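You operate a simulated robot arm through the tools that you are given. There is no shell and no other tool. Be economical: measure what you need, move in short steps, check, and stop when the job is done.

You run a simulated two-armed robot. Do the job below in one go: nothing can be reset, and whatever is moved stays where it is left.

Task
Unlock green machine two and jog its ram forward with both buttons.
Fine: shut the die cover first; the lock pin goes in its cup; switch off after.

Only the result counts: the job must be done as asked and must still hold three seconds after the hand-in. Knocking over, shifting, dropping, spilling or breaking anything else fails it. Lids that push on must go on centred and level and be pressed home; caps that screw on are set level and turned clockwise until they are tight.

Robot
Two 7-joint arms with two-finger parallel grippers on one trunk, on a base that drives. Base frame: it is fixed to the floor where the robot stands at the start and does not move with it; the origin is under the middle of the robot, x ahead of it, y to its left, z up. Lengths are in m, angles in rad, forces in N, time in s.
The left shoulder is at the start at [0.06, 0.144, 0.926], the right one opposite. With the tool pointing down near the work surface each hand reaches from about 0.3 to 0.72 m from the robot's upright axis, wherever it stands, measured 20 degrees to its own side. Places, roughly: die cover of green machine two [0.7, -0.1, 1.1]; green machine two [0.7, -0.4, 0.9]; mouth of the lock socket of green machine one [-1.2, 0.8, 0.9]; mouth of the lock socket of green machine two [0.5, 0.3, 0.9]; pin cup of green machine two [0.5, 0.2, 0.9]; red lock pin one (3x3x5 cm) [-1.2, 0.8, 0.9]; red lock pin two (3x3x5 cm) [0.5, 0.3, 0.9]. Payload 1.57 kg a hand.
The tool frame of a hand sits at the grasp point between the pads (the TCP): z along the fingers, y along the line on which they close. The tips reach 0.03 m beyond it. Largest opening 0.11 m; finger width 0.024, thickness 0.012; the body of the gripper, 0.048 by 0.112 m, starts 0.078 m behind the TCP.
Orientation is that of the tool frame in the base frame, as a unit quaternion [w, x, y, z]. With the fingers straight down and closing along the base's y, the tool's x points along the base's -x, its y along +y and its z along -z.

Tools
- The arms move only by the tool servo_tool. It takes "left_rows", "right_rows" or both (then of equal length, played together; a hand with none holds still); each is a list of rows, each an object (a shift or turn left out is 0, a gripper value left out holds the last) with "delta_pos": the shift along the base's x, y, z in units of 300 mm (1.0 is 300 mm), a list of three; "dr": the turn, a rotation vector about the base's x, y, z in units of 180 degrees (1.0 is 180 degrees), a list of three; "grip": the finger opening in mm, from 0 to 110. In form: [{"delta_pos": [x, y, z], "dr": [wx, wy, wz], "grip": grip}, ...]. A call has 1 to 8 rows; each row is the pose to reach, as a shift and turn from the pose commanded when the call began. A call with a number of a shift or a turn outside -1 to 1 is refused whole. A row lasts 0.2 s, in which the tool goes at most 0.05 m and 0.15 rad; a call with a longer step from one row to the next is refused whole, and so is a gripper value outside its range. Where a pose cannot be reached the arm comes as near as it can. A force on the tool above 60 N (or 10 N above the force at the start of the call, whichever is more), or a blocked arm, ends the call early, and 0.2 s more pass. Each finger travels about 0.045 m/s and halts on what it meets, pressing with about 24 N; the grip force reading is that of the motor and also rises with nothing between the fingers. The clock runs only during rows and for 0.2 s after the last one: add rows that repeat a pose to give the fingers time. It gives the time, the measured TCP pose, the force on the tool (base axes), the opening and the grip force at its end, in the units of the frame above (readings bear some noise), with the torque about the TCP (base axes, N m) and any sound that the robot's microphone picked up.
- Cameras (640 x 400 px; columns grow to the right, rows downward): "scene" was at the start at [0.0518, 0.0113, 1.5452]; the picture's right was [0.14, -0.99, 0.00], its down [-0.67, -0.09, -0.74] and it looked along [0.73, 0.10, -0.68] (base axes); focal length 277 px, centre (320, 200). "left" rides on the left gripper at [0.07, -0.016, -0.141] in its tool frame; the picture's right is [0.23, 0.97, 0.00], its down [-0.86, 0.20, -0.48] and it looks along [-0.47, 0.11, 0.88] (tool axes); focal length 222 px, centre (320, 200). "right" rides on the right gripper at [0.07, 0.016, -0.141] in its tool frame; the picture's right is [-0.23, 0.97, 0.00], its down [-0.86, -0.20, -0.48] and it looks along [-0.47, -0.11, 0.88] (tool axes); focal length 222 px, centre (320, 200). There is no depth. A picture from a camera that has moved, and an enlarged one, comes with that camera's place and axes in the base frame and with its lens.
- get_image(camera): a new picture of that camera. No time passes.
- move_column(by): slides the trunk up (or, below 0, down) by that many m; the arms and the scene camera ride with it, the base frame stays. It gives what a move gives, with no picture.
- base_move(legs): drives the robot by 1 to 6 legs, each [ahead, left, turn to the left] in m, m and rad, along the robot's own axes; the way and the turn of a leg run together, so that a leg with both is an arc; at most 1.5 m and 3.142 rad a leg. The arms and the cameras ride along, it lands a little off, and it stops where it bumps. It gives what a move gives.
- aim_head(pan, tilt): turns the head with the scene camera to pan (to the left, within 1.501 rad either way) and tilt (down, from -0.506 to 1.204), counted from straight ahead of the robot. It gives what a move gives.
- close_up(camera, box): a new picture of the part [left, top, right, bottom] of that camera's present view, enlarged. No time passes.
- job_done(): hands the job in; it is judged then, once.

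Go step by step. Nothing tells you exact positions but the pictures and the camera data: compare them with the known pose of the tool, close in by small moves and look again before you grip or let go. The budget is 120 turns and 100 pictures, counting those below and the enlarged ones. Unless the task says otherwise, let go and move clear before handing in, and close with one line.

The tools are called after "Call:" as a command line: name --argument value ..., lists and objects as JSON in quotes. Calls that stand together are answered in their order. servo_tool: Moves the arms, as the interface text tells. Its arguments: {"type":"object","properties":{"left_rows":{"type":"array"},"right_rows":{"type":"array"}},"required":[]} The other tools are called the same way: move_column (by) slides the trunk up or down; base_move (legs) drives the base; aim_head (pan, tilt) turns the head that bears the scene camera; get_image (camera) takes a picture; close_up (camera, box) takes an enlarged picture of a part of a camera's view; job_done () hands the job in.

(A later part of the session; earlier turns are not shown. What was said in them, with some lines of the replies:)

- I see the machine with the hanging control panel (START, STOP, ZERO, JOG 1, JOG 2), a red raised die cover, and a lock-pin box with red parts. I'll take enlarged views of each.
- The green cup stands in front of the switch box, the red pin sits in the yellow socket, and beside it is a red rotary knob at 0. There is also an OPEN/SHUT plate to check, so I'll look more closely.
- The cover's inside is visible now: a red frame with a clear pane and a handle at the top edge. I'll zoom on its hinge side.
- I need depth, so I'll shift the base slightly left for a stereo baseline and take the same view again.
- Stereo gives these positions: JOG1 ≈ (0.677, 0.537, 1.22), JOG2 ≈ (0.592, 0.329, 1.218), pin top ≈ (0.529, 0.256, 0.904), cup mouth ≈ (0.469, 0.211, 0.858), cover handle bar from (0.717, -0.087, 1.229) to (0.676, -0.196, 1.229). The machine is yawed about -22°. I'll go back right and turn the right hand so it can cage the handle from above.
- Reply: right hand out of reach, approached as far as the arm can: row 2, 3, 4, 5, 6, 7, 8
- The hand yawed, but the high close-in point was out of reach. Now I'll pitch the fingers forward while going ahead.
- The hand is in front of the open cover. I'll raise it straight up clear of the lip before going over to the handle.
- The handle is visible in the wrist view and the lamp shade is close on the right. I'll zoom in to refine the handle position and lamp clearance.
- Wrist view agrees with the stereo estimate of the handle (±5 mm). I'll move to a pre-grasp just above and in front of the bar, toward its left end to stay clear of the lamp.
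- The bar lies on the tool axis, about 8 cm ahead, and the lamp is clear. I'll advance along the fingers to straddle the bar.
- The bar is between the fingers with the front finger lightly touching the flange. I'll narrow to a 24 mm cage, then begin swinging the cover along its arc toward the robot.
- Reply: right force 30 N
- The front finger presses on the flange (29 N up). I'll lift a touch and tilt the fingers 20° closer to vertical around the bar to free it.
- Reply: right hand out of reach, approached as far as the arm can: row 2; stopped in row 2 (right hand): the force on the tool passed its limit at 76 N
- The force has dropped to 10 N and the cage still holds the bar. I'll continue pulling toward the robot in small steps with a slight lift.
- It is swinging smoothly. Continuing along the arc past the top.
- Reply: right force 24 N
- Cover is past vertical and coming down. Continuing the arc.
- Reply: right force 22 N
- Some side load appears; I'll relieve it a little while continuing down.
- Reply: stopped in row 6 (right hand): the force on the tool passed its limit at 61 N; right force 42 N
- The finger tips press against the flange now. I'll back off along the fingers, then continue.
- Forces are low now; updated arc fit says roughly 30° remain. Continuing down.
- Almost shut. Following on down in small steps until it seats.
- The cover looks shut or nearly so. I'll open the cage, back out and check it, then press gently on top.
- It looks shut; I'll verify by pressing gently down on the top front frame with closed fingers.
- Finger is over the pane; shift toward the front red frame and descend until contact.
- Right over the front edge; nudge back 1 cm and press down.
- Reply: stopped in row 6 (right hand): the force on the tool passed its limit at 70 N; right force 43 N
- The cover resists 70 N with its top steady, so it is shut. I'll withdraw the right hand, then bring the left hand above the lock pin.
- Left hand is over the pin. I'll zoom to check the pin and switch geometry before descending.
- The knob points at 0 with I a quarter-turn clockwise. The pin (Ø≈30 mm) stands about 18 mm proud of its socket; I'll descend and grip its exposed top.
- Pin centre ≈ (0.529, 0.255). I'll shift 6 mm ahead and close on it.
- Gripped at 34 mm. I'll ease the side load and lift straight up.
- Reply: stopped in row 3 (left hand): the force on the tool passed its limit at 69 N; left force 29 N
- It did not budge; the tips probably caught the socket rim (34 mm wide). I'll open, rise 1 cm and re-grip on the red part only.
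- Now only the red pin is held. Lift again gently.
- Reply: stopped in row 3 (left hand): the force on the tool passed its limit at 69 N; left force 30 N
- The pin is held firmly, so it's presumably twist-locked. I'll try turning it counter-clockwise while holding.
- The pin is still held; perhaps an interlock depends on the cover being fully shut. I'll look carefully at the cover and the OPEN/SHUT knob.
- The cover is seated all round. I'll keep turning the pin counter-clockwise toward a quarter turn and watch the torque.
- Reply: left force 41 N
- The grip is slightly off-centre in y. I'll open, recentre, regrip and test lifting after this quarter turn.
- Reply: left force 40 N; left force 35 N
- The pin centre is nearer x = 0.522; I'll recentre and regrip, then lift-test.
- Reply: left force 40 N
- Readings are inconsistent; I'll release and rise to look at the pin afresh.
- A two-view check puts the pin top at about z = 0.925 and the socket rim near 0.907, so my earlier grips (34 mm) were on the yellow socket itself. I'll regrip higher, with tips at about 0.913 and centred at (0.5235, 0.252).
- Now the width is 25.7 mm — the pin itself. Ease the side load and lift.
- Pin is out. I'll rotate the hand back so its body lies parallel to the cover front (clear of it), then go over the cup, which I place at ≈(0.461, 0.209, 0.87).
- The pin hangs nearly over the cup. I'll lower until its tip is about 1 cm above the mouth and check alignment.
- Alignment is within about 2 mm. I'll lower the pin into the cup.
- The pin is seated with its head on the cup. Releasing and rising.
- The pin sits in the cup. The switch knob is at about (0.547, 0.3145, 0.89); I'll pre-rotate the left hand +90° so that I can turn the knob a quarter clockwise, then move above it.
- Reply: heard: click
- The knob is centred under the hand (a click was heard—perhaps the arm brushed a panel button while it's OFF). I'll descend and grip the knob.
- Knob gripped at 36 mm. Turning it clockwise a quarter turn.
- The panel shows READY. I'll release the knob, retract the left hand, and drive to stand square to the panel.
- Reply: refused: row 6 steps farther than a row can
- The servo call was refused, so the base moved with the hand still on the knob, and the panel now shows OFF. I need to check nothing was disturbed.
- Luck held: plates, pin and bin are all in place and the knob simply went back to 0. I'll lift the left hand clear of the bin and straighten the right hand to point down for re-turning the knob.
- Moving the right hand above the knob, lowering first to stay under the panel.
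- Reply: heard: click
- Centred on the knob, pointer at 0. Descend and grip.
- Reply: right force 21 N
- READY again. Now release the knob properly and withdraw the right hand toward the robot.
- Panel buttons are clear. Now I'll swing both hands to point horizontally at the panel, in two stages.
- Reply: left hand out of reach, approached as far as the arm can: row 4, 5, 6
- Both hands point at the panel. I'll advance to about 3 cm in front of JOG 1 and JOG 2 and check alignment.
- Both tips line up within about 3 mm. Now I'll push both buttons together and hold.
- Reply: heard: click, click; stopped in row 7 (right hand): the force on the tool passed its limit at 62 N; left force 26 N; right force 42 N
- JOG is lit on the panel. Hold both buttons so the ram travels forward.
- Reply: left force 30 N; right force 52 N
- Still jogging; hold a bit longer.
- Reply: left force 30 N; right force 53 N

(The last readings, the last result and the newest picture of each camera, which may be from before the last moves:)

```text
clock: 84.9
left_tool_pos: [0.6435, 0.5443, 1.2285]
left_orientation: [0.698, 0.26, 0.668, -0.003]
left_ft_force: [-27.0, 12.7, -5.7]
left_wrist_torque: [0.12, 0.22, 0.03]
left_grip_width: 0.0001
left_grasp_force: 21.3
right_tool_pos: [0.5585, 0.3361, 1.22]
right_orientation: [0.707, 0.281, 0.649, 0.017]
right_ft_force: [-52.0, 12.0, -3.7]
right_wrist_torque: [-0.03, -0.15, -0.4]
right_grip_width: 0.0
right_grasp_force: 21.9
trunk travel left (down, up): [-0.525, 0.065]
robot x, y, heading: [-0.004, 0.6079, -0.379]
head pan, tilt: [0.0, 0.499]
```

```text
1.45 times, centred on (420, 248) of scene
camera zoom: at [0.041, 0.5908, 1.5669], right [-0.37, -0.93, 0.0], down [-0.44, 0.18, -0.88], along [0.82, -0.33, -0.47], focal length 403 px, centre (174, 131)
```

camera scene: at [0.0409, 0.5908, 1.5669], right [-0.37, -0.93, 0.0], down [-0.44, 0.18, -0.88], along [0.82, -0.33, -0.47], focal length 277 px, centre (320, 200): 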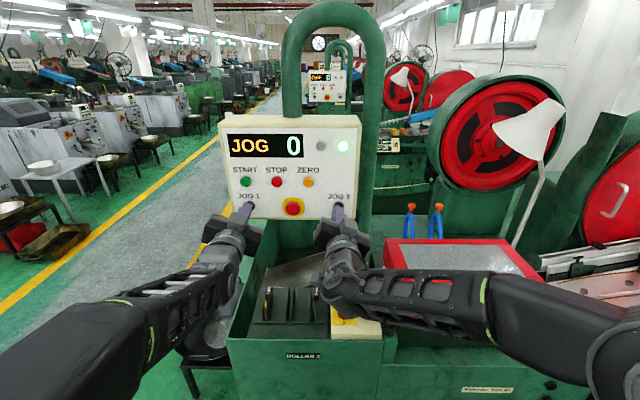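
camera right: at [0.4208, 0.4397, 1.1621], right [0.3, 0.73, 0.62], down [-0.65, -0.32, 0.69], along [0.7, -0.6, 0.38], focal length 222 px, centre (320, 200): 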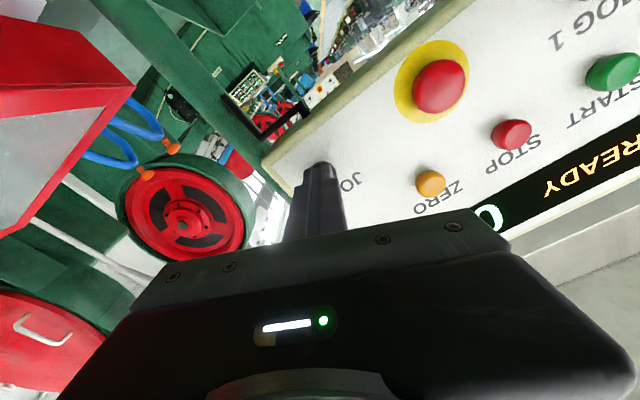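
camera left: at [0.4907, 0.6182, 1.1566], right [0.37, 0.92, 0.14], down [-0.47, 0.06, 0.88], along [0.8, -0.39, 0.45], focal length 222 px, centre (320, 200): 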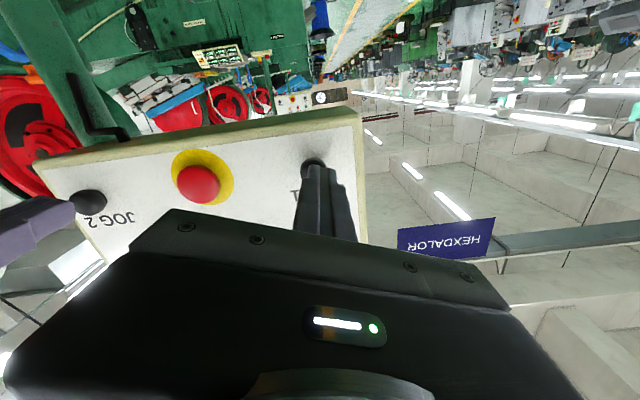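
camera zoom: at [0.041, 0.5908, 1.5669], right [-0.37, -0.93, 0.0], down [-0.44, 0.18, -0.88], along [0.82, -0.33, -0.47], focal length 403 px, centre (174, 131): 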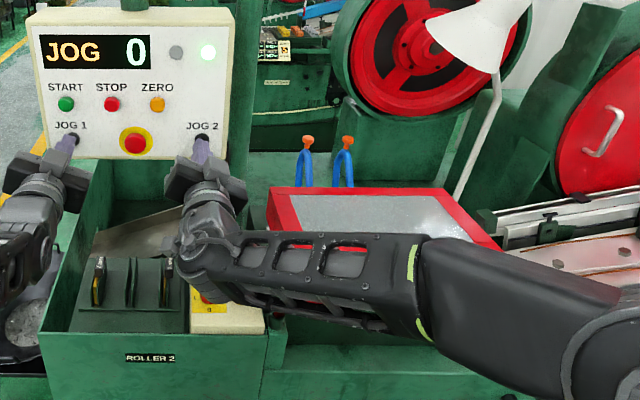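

The jog has run about 4 s. Releasing both buttons straight back.

Call:
servo_tool --left_rows '[{"delta_pos": [-0.1, 0.042, 0]}, {"delta_pos": [-0.22, 0.09, 0]}, {"delta_pos": [-0.34, 0.14, 0]}, {"delta_pos": [-0.42, 0.17, 0]}]' --right_rows '[{"delta_pos": [-0.1, 0.042, 0]}, {"delta_pos": [-0.22, 0.09, 0]}, {"delta_pos": [-0.34, 0.14, 0]}, {"delta_pos": [-0.46, 0.19, 0]}]'

Call:
close_up --camera "scene" --box '[200, 100, 600, 350]'

```text
clock: 85.9
left_tool_pos: [0.5296, 0.5924, 1.2278]
left_orientation: [0.694, 0.261, 0.671, -0.003]
left_ft_force: [0.4, 0.1, 0.1]
left_wrist_torque: [0.01, -0.02, -0.02]
left_grip_width: 0.0004
left_grasp_force: 21.6
left hand out of reach, approached as far as the arm can: row 4
right_tool_pos: [0.4287, 0.3886, 1.2119]
right_orientation: [0.704, 0.283, 0.651, 0.016]
right_ft_force: [-0.3, -0.1, -0.7]
right_wrist_torque: [-0.03, -0.01, 0.03]
right_grip_width: 0.0
right_grasp_force: 21.3
trunk travel left (down, up): [-0.525, 0.065]
robot x, y, heading: [-0.001, 0.6061, -0.376]
head pan, tilt: [0.0, 0.499]
```

```text
1.60 times, centred on (400, 225) of scene
camera zoom: at [0.0534, 0.5868, 1.5664], right [-0.37, -0.93, 0.0], down [-0.44, 0.18, -0.88], along [0.82, -0.33, -0.48], focal length 443 px, centre (192, 160)
```

zoom: 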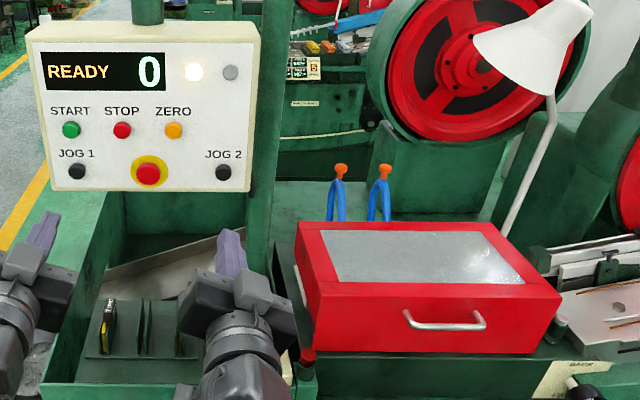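

Back to READY after the jog. Now I'll point the right hand down again to switch the knob off.

Call:
servo_tool --right_rows '[{"delta_pos": [-0.02, 0, -0.05], "dr": [0.0157, 0.0386, 0]}, {"delta_pos": [-0.04, 0, -0.1], "dr": [0.0314, 0.0772, 0]}, {"delta_pos": [-0.06, 0, -0.15], "dr": [0.0471, 0.1158, 0]}, {"delta_pos": [-0.06, 0, -0.2], "dr": [0.0628, 0.1543, 0]}, {"delta_pos": [-0.06, 0, -0.25], "dr": [0.0785, 0.1929, 0]}, {"delta_pos": [-0.06, 0, -0.3], "dr": [0.0943, 0.2315, 0]}]'

Call:
servo_tool --right_rows '[{"delta_pos": [-0.02, 0, -0.05], "dr": [0.0157, 0.0386, 0]}, {"delta_pos": [-0.04, 0, -0.1], "dr": [0.0314, 0.0772, 0]}, {"delta_pos": [-0.06, 0, -0.15], "dr": [0.0471, 0.1158, 0]}, {"delta_pos": [-0.08, 0, -0.2], "dr": [0.0628, 0.1543, 0]}, {"delta_pos": [-0.1, 0, -0.25], "dr": [0.0785, 0.1929, 0], "grip": 30}, {"delta_pos": [-0.12, 0, -0.3], "dr": [0.0943, 0.2315, 0], "grip": 60}]'

```text
clock: 87.3
left_tool_pos: [0.5324, 0.5908, 1.2268]
left_orientation: [0.693, 0.262, 0.671, -0.004]
left_ft_force: [0.3, 0.4, 0.3]
left_wrist_torque: [-0.02, 0.03, 0.0]
left_grip_width: 0.0001
left_grasp_force: 21.6
right_tool_pos: [0.4151, 0.3889, 1.125]
right_orientation: [0.378, 0.368, 0.85, 0.01]
right_ft_force: [-0.1, -0.5, -0.2]
right_wrist_torque: [-0.02, 0.04, 0.01]
right_grip_width: 0.0002
right_grasp_force: 21.8
trunk travel left (down, up): [-0.525, 0.065]
robot x, y, heading: [0.0015, 0.6091, -0.384]
head pan, tilt: [0.0, 0.499]
```

```text
clock: 88.7
left_tool_pos: [0.53, 0.591, 1.2262]
left_orientation: [0.693, 0.261, 0.672, -0.004]
left_ft_force: [0.6, 0.1, 0.4]
left_wrist_torque: [0.0, 0.0, 0.02]
left_grip_width: 0.0
left_grasp_force: 21.0
right_tool_pos: [0.3782, 0.3919, 1.0339]
right_orientation: [-0.006, 0.398, 0.918, 0.0]
right_ft_force: [0.2, 0.4, -0.2]
right_wrist_torque: [0.02, -0.03, -0.02]
right_grip_width: 0.0479
right_grasp_force: 0.1
trunk travel left (down, up): [-0.525, 0.065]
robot x, y, heading: [0.0008, 0.6115, -0.381]
head pan, tilt: [0.0, 0.499]
```

Moving above the knob.

Call:
servo_tool --right_rows '[{"delta_pos": [0.1, -0.045, -0.09], "grip": 60}, {"delta_pos": [0.2, -0.09, -0.17], "grip": 60}, {"delta_pos": [0.32, -0.14, -0.24], "grip": 60}, {"delta_pos": [0.45, -0.2, -0.263], "grip": 60}, {"delta_pos": [0.564, -0.265, -0.263], "grip": 60}, {"delta_pos": [0.564, -0.265, -0.263], "grip": 60}]'

Call:
close_up --camera "right" --box '[220, 60, 420, 220]'

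```text
clock: 90.1
left_tool_pos: [0.5295, 0.591, 1.2273]
left_orientation: [0.694, 0.262, 0.671, -0.004]
left_ft_force: [0.8, -0.7, -0.5]
left_wrist_torque: [0.0, 0.01, 0.0]
left_grip_width: 0.0003
left_grasp_force: 21.4
right_tool_pos: [0.5449, 0.3125, 0.9546]
right_orientation: [-0.005, 0.398, 0.917, 0.001]
right_ft_force: [1.0, 0.1, 0.8]
right_wrist_torque: [0.01, 0.0, 0.0]
right_grip_width: 0.06
right_grasp_force: 0.1
trunk travel left (down, up): [-0.525, 0.065]
robot x, y, heading: [0.0004, 0.6099, -0.385]
head pan, tilt: [0.0, 0.499]
heard: click
```

```text
2.50 times, centred on (320, 140) of right
camera zoom: at [0.5105, 0.374, 1.0967], right [0.87, 0.5, 0.0], down [0.44, -0.76, 0.47], along [0.23, -0.41, -0.88], focal length 555 px, centre (320, 350)
```

zoom: 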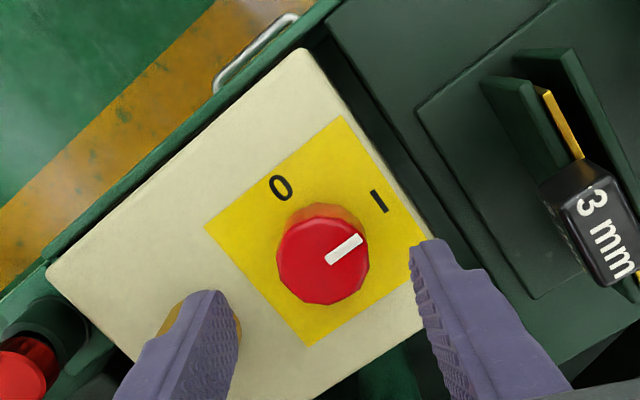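

Pointer at I, knob centred. Grip and turn counter-clockwise back to 0.

Call:
servo_tool --right_rows '[{"delta_pos": [0.005, 0.003, -0.07], "grip": 60}, {"delta_pos": [0.005, 0.003, -0.14], "grip": 55}, {"delta_pos": [0.005, 0.003, -0.145], "grip": 40}, {"delta_pos": [0.005, 0.003, -0.145], "grip": 20}, {"delta_pos": [0.005, 0.003, -0.145], "grip": 15}, {"delta_pos": [0.005, 0.003, -0.145], "grip": 15}, {"delta_pos": [0.005, 0.003, -0.145], "grip": 15}]'

Call:
servo_tool --right_rows '[{"dr": [0, 0, 0.045], "grip": 15}, {"dr": [0, 0, 0.09], "grip": 15}, {"dr": [0, 0, 0.135], "grip": 15}, {"dr": [0, 0, 0.18], "grip": 15}, {"dr": [0, 0, 0.225], "grip": 15}, {"dr": [0, 0, 0.27], "grip": 15}, {"dr": [0, 0, 0.315], "grip": 15}, {"dr": [0, 0, 0.36], "grip": 15}]'

Call:
servo_tool --right_rows '[{"dr": [0, 0, 0.045], "grip": 15}, {"dr": [0, 0, 0.09], "grip": 15}, {"dr": [0, 0, 0.135], "grip": 15}, {"dr": [0, 0, 0.15], "grip": 15}]'

Call:
get_image --camera "scene"

```text
clock: 91.7
left_tool_pos: [0.5303, 0.5921, 1.228]
left_orientation: [0.694, 0.26, 0.671, -0.003]
left_ft_force: [0.5, -0.5, -0.3]
left_wrist_torque: [0.02, -0.01, 0.02]
left_grip_width: 0.0
left_grasp_force: 21.5
right_tool_pos: [0.5488, 0.3109, 0.9107]
right_orientation: [-0.004, 0.399, 0.917, 0.0]
right_ft_force: [-1.3, 0.4, 3.8]
right_wrist_torque: [0.33, 0.3, 0.01]
right_grip_width: 0.0349
right_grasp_force: 42.4
trunk travel left (down, up): [-0.525, 0.065]
robot x, y, heading: [-0.0017, 0.6101, -0.378]
head pan, tilt: [0.0, 0.499]
```

```text
clock: 93.5
left_tool_pos: [0.5336, 0.5921, 1.2262]
left_orientation: [0.693, 0.26, 0.672, -0.004]
left_ft_force: [0.5, 1.0, -0.1]
left_wrist_torque: [-0.01, -0.06, 0.0]
left_grip_width: 0.0
left_grasp_force: 21.8
right_tool_pos: [0.5495, 0.3156, 0.9114]
right_orientation: [-0.004, -0.158, 0.987, 0.0]
right_ft_force: [13.2, 21.8, -15.6]
right_wrist_torque: [0.58, -0.96, -0.07]
right_grip_width: 0.0349
right_grasp_force: 42.3
trunk travel left (down, up): [-0.525, 0.065]
robot x, y, heading: [-0.0047, 0.6065, -0.376]
head pan, tilt: [0.0, 0.499]
```

```text
clock: 94.5
left_tool_pos: [0.5319, 0.5945, 1.2261]
left_orientation: [0.693, 0.261, 0.672, -0.005]
left_ft_force: [0.3, 0.4, -0.6]
left_wrist_torque: [0.02, -0.01, 0.02]
left_grip_width: 0.0001
left_grasp_force: 21.4
right_tool_pos: [0.548, 0.3159, 0.9112]
right_orientation: [-0.004, -0.381, 0.925, 0.001]
right_ft_force: [3.2, 28.1, -12.4]
right_wrist_torque: [0.86, 0.26, -0.66]
right_grip_width: 0.0352
right_grasp_force: 42.1
trunk travel left (down, up): [-0.525, 0.065]
robot x, y, heading: [-0.0049, 0.6118, -0.384]
head pan, tilt: [0.0, 0.499]
```

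```text
7 pictures are left
camera scene: at [0.0562, 0.5894, 1.5664], right [-0.37, -0.93, 0.0], down [-0.45, 0.18, -0.88], along [0.81, -0.33, -0.48], focal length 277 px, centre (320, 200)
```

scene: 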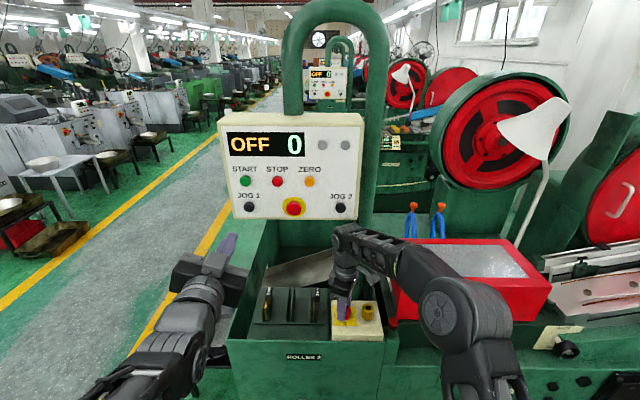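

The panel shows OFF. Release the knob and withdraw the right hand.

Call:
servo_tool --right_rows '[{"grip": 45}, {"grip": 60}, {"delta_pos": [0, 0, 0.08], "grip": 60}, {"delta_pos": [-0.1, 0.04, 0.15], "grip": 60}, {"delta_pos": [-0.22, 0.09, 0.21], "grip": 60}, {"delta_pos": [-0.34, 0.14, 0.27], "grip": 60}, {"delta_pos": [-0.46, 0.19, 0.33], "grip": 60}, {"delta_pos": [-0.58, 0.24, 0.39], "grip": 60}]'

Call:
close_up --camera "scene" --box '[220, 100, 580, 325]'

Call:
get_image --camera "right"

```text
clock: 96.3
left_tool_pos: [0.5304, 0.5907, 1.2276]
left_orientation: [0.694, 0.261, 0.671, -0.002]
left_ft_force: [-0.3, -0.2, 0.0]
left_wrist_torque: [-0.02, 0.01, -0.02]
left_grip_width: 0.0
left_grasp_force: 21.0
right_tool_pos: [0.3737, 0.3825, 1.0298]
right_orientation: [-0.004, -0.381, 0.925, -0.003]
right_ft_force: [-0.3, 0.2, -0.7]
right_wrist_torque: [0.02, 0.04, -0.02]
right_grip_width: 0.0601
right_grasp_force: 0.0
trunk travel left (down, up): [-0.525, 0.065]
robot x, y, heading: [0.001, 0.609, -0.385]
head pan, tilt: [0.0, 0.499]
```

```text
1.78 times, centred on (400, 212) of scene
camera zoom: at [0.0537, 0.5867, 1.5664], right [-0.37, -0.93, 0.0], down [-0.44, 0.18, -0.88], along [0.82, -0.33, -0.48], focal length 492 px, centre (178, 178)
```

zoom: 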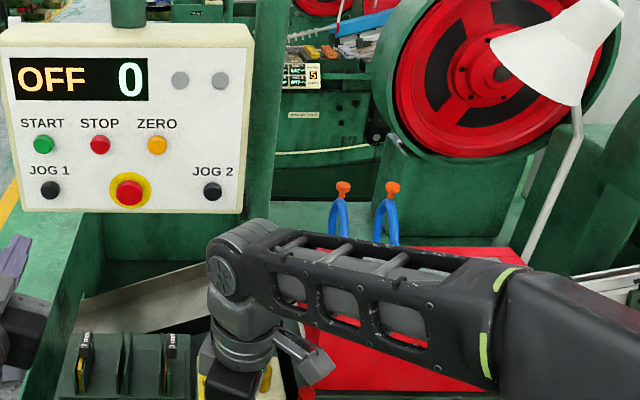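

```text
5 pictures are left
camera right: at [0.3146, 0.3462, 1.173], right [-0.53, 0.85, 0.0], down [0.75, 0.47, 0.47], along [0.4, 0.25, -0.88], focal length 222 px, centre (320, 200)
```

right: 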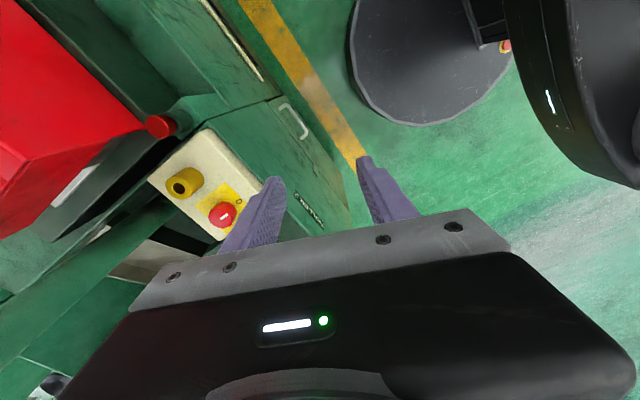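

The machine is OFF, the knob at 0, the pin in its cup. I'll back away slightly and take a final look.

Call:
base_move --legs '[[-0.15, 0, 0]]'

Call:
get_image --camera "scene"

```text
clock: 97.5
left_tool_pos: [0.4616, 0.6177, 1.2272]
left_orientation: [0.693, 0.262, 0.671, -0.004]
left_ft_force: [0.4, -1.0, -0.4]
left_wrist_torque: [-0.03, -0.04, 0.02]
left_grip_width: 0.0
left_grasp_force: 20.9
right_tool_pos: [0.307, 0.4104, 1.0304]
right_orientation: [-0.003, -0.382, 0.924, -0.003]
right_ft_force: [0.7, -0.1, 0.0]
right_wrist_torque: [0.06, 0.02, -0.01]
right_grip_width: 0.0599
right_grasp_force: 0.2
trunk travel left (down, up): [-0.525, 0.065]
robot x, y, heading: [-0.0748, 0.6415, -0.381]
head pan, tilt: [0.0, 0.499]
stopped in leg 1: the robot was blocked; the commanded pose is now the measured one
```

```text
4 pictures are left
camera scene: at [-0.0131, 0.6133, 1.5662], right [-0.37, -0.93, 0.0], down [-0.45, 0.18, -0.88], along [0.81, -0.33, -0.48], focal length 277 px, centre (320, 200)
```

scene: 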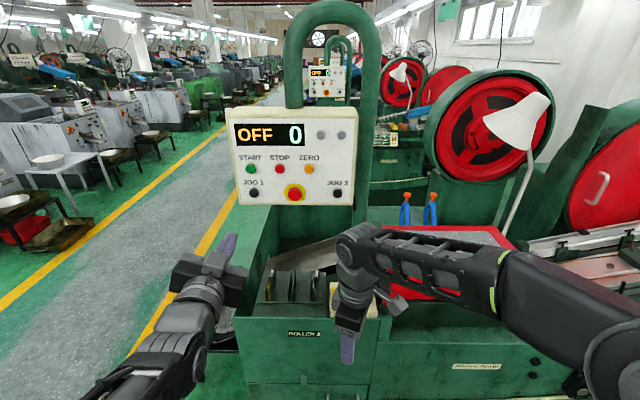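

Something behind blocked the base after 8 cm, so I'll ease forward a little to leave no contact, and check behind.

Call:
base_move --legs '[[0.03, 0, 0]]'

Call:
aim_head --pan 1.5 --tilt 0.9

Call:
get_image --camera "scene"

Call:
aim_head --pan -0.3 --tilt 0.7

Call:
get_image --camera "scene"

```text
clock: 98.3
left_tool_pos: [0.4895, 0.6058, 1.2262]
left_orientation: [0.693, 0.262, 0.671, -0.004]
left_ft_force: [0.7, 0.4, 0.4]
left_wrist_torque: [0.0, 0.0, -0.01]
left_grip_width: 0.0
left_grasp_force: 20.7
right_tool_pos: [0.3332, 0.3993, 1.0301]
right_orientation: [-0.002, -0.382, 0.924, -0.002]
right_ft_force: [0.0, -0.7, 0.1]
right_wrist_torque: [0.01, 0.06, 0.01]
right_grip_width: 0.06
right_grasp_force: 0.0
trunk travel left (down, up): [-0.525, 0.065]
robot x, y, heading: [-0.0442, 0.6251, -0.385]
head pan, tilt: [0.0, 0.499]
```

```text
clock: 99.9
left_tool_pos: [0.4869, 0.6059, 1.2288]
left_orientation: [0.694, 0.262, 0.671, -0.005]
left_ft_force: [-0.9, -0.2, 0.2]
left_wrist_torque: [-0.04, 0.0, 0.01]
left_grip_width: 0.0
left_grasp_force: 21.5
right_tool_pos: [0.3313, 0.3992, 1.0315]
right_orientation: [-0.002, -0.381, 0.924, -0.003]
right_ft_force: [-0.3, -0.1, 0.2]
right_wrist_torque: [-0.02, 0.0, 0.01]
right_grip_width: 0.0602
right_grasp_force: 0.0
trunk travel left (down, up): [-0.525, 0.065]
robot x, y, heading: [-0.0415, 0.6262, -0.387]
head pan, tilt: [1.499, 0.901]
```

```text
3 pictures are left
camera scene: at [-0.0398, 0.7053, 1.5325], right [0.9, -0.44, 0.0], down [-0.34, -0.7, -0.62], along [0.27, 0.56, -0.78], focal length 277 px, centre (320, 200)
```

scene: 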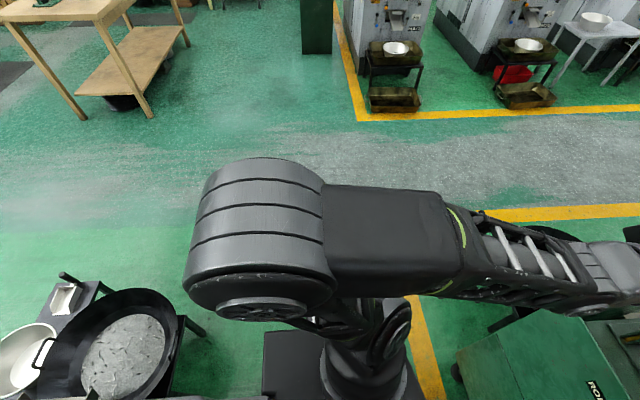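

```text
clock: 101.7
left_tool_pos: [0.4876, 0.6066, 1.2279]
left_orientation: [0.694, 0.262, 0.67, -0.004]
left_ft_force: [0.7, 0.1, 0.3]
left_wrist_torque: [-0.01, 0.02, 0.03]
left_grip_width: 0.0
left_grasp_force: 21.7
right_tool_pos: [0.3316, 0.3998, 1.0309]
right_orientation: [-0.002, -0.381, 0.924, -0.002]
right_ft_force: [0.8, 0.5, -0.1]
right_wrist_torque: [0.0, -0.03, 0.01]
right_grip_width: 0.0602
right_grasp_force: 0.1
trunk travel left (down, up): [-0.525, 0.065]
robot x, y, heading: [-0.0429, 0.6282, -0.383]
head pan, tilt: [-0.3, 0.7]
```

```text
2 pictures are left
camera scene: at [-0.0072, 0.584, 1.5487], right [-0.63, -0.78, 0.0], down [-0.5, 0.41, -0.76], along [0.59, -0.48, -0.64], focal length 277 px, centre (320, 200)
```

scene: 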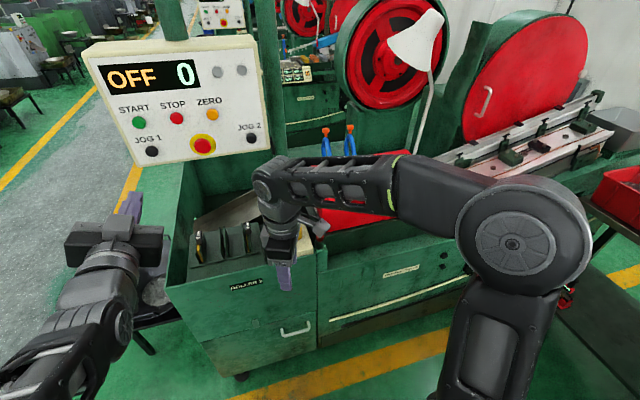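

The state is as asked: cover shut, pin in its cup, knob at 0, panel OFF and both hands clear. The base's bump behind was against a stand or bin that appears still upright. Handing in.

Call:
job_done

```text
The job is handed in.
```

I shut the die cover, put the lock pin in its cup, jogged green machine two for about 4 s with both buttons held, and switched it off; I couldn't see the ram, so its travel rests on the panel showing JOG. Mid-job the base drove off while the left hand still held the switch knob, which flipped it back to 0, and I turned it on again. At the end the base bumped something behind it that I couldn't identify.
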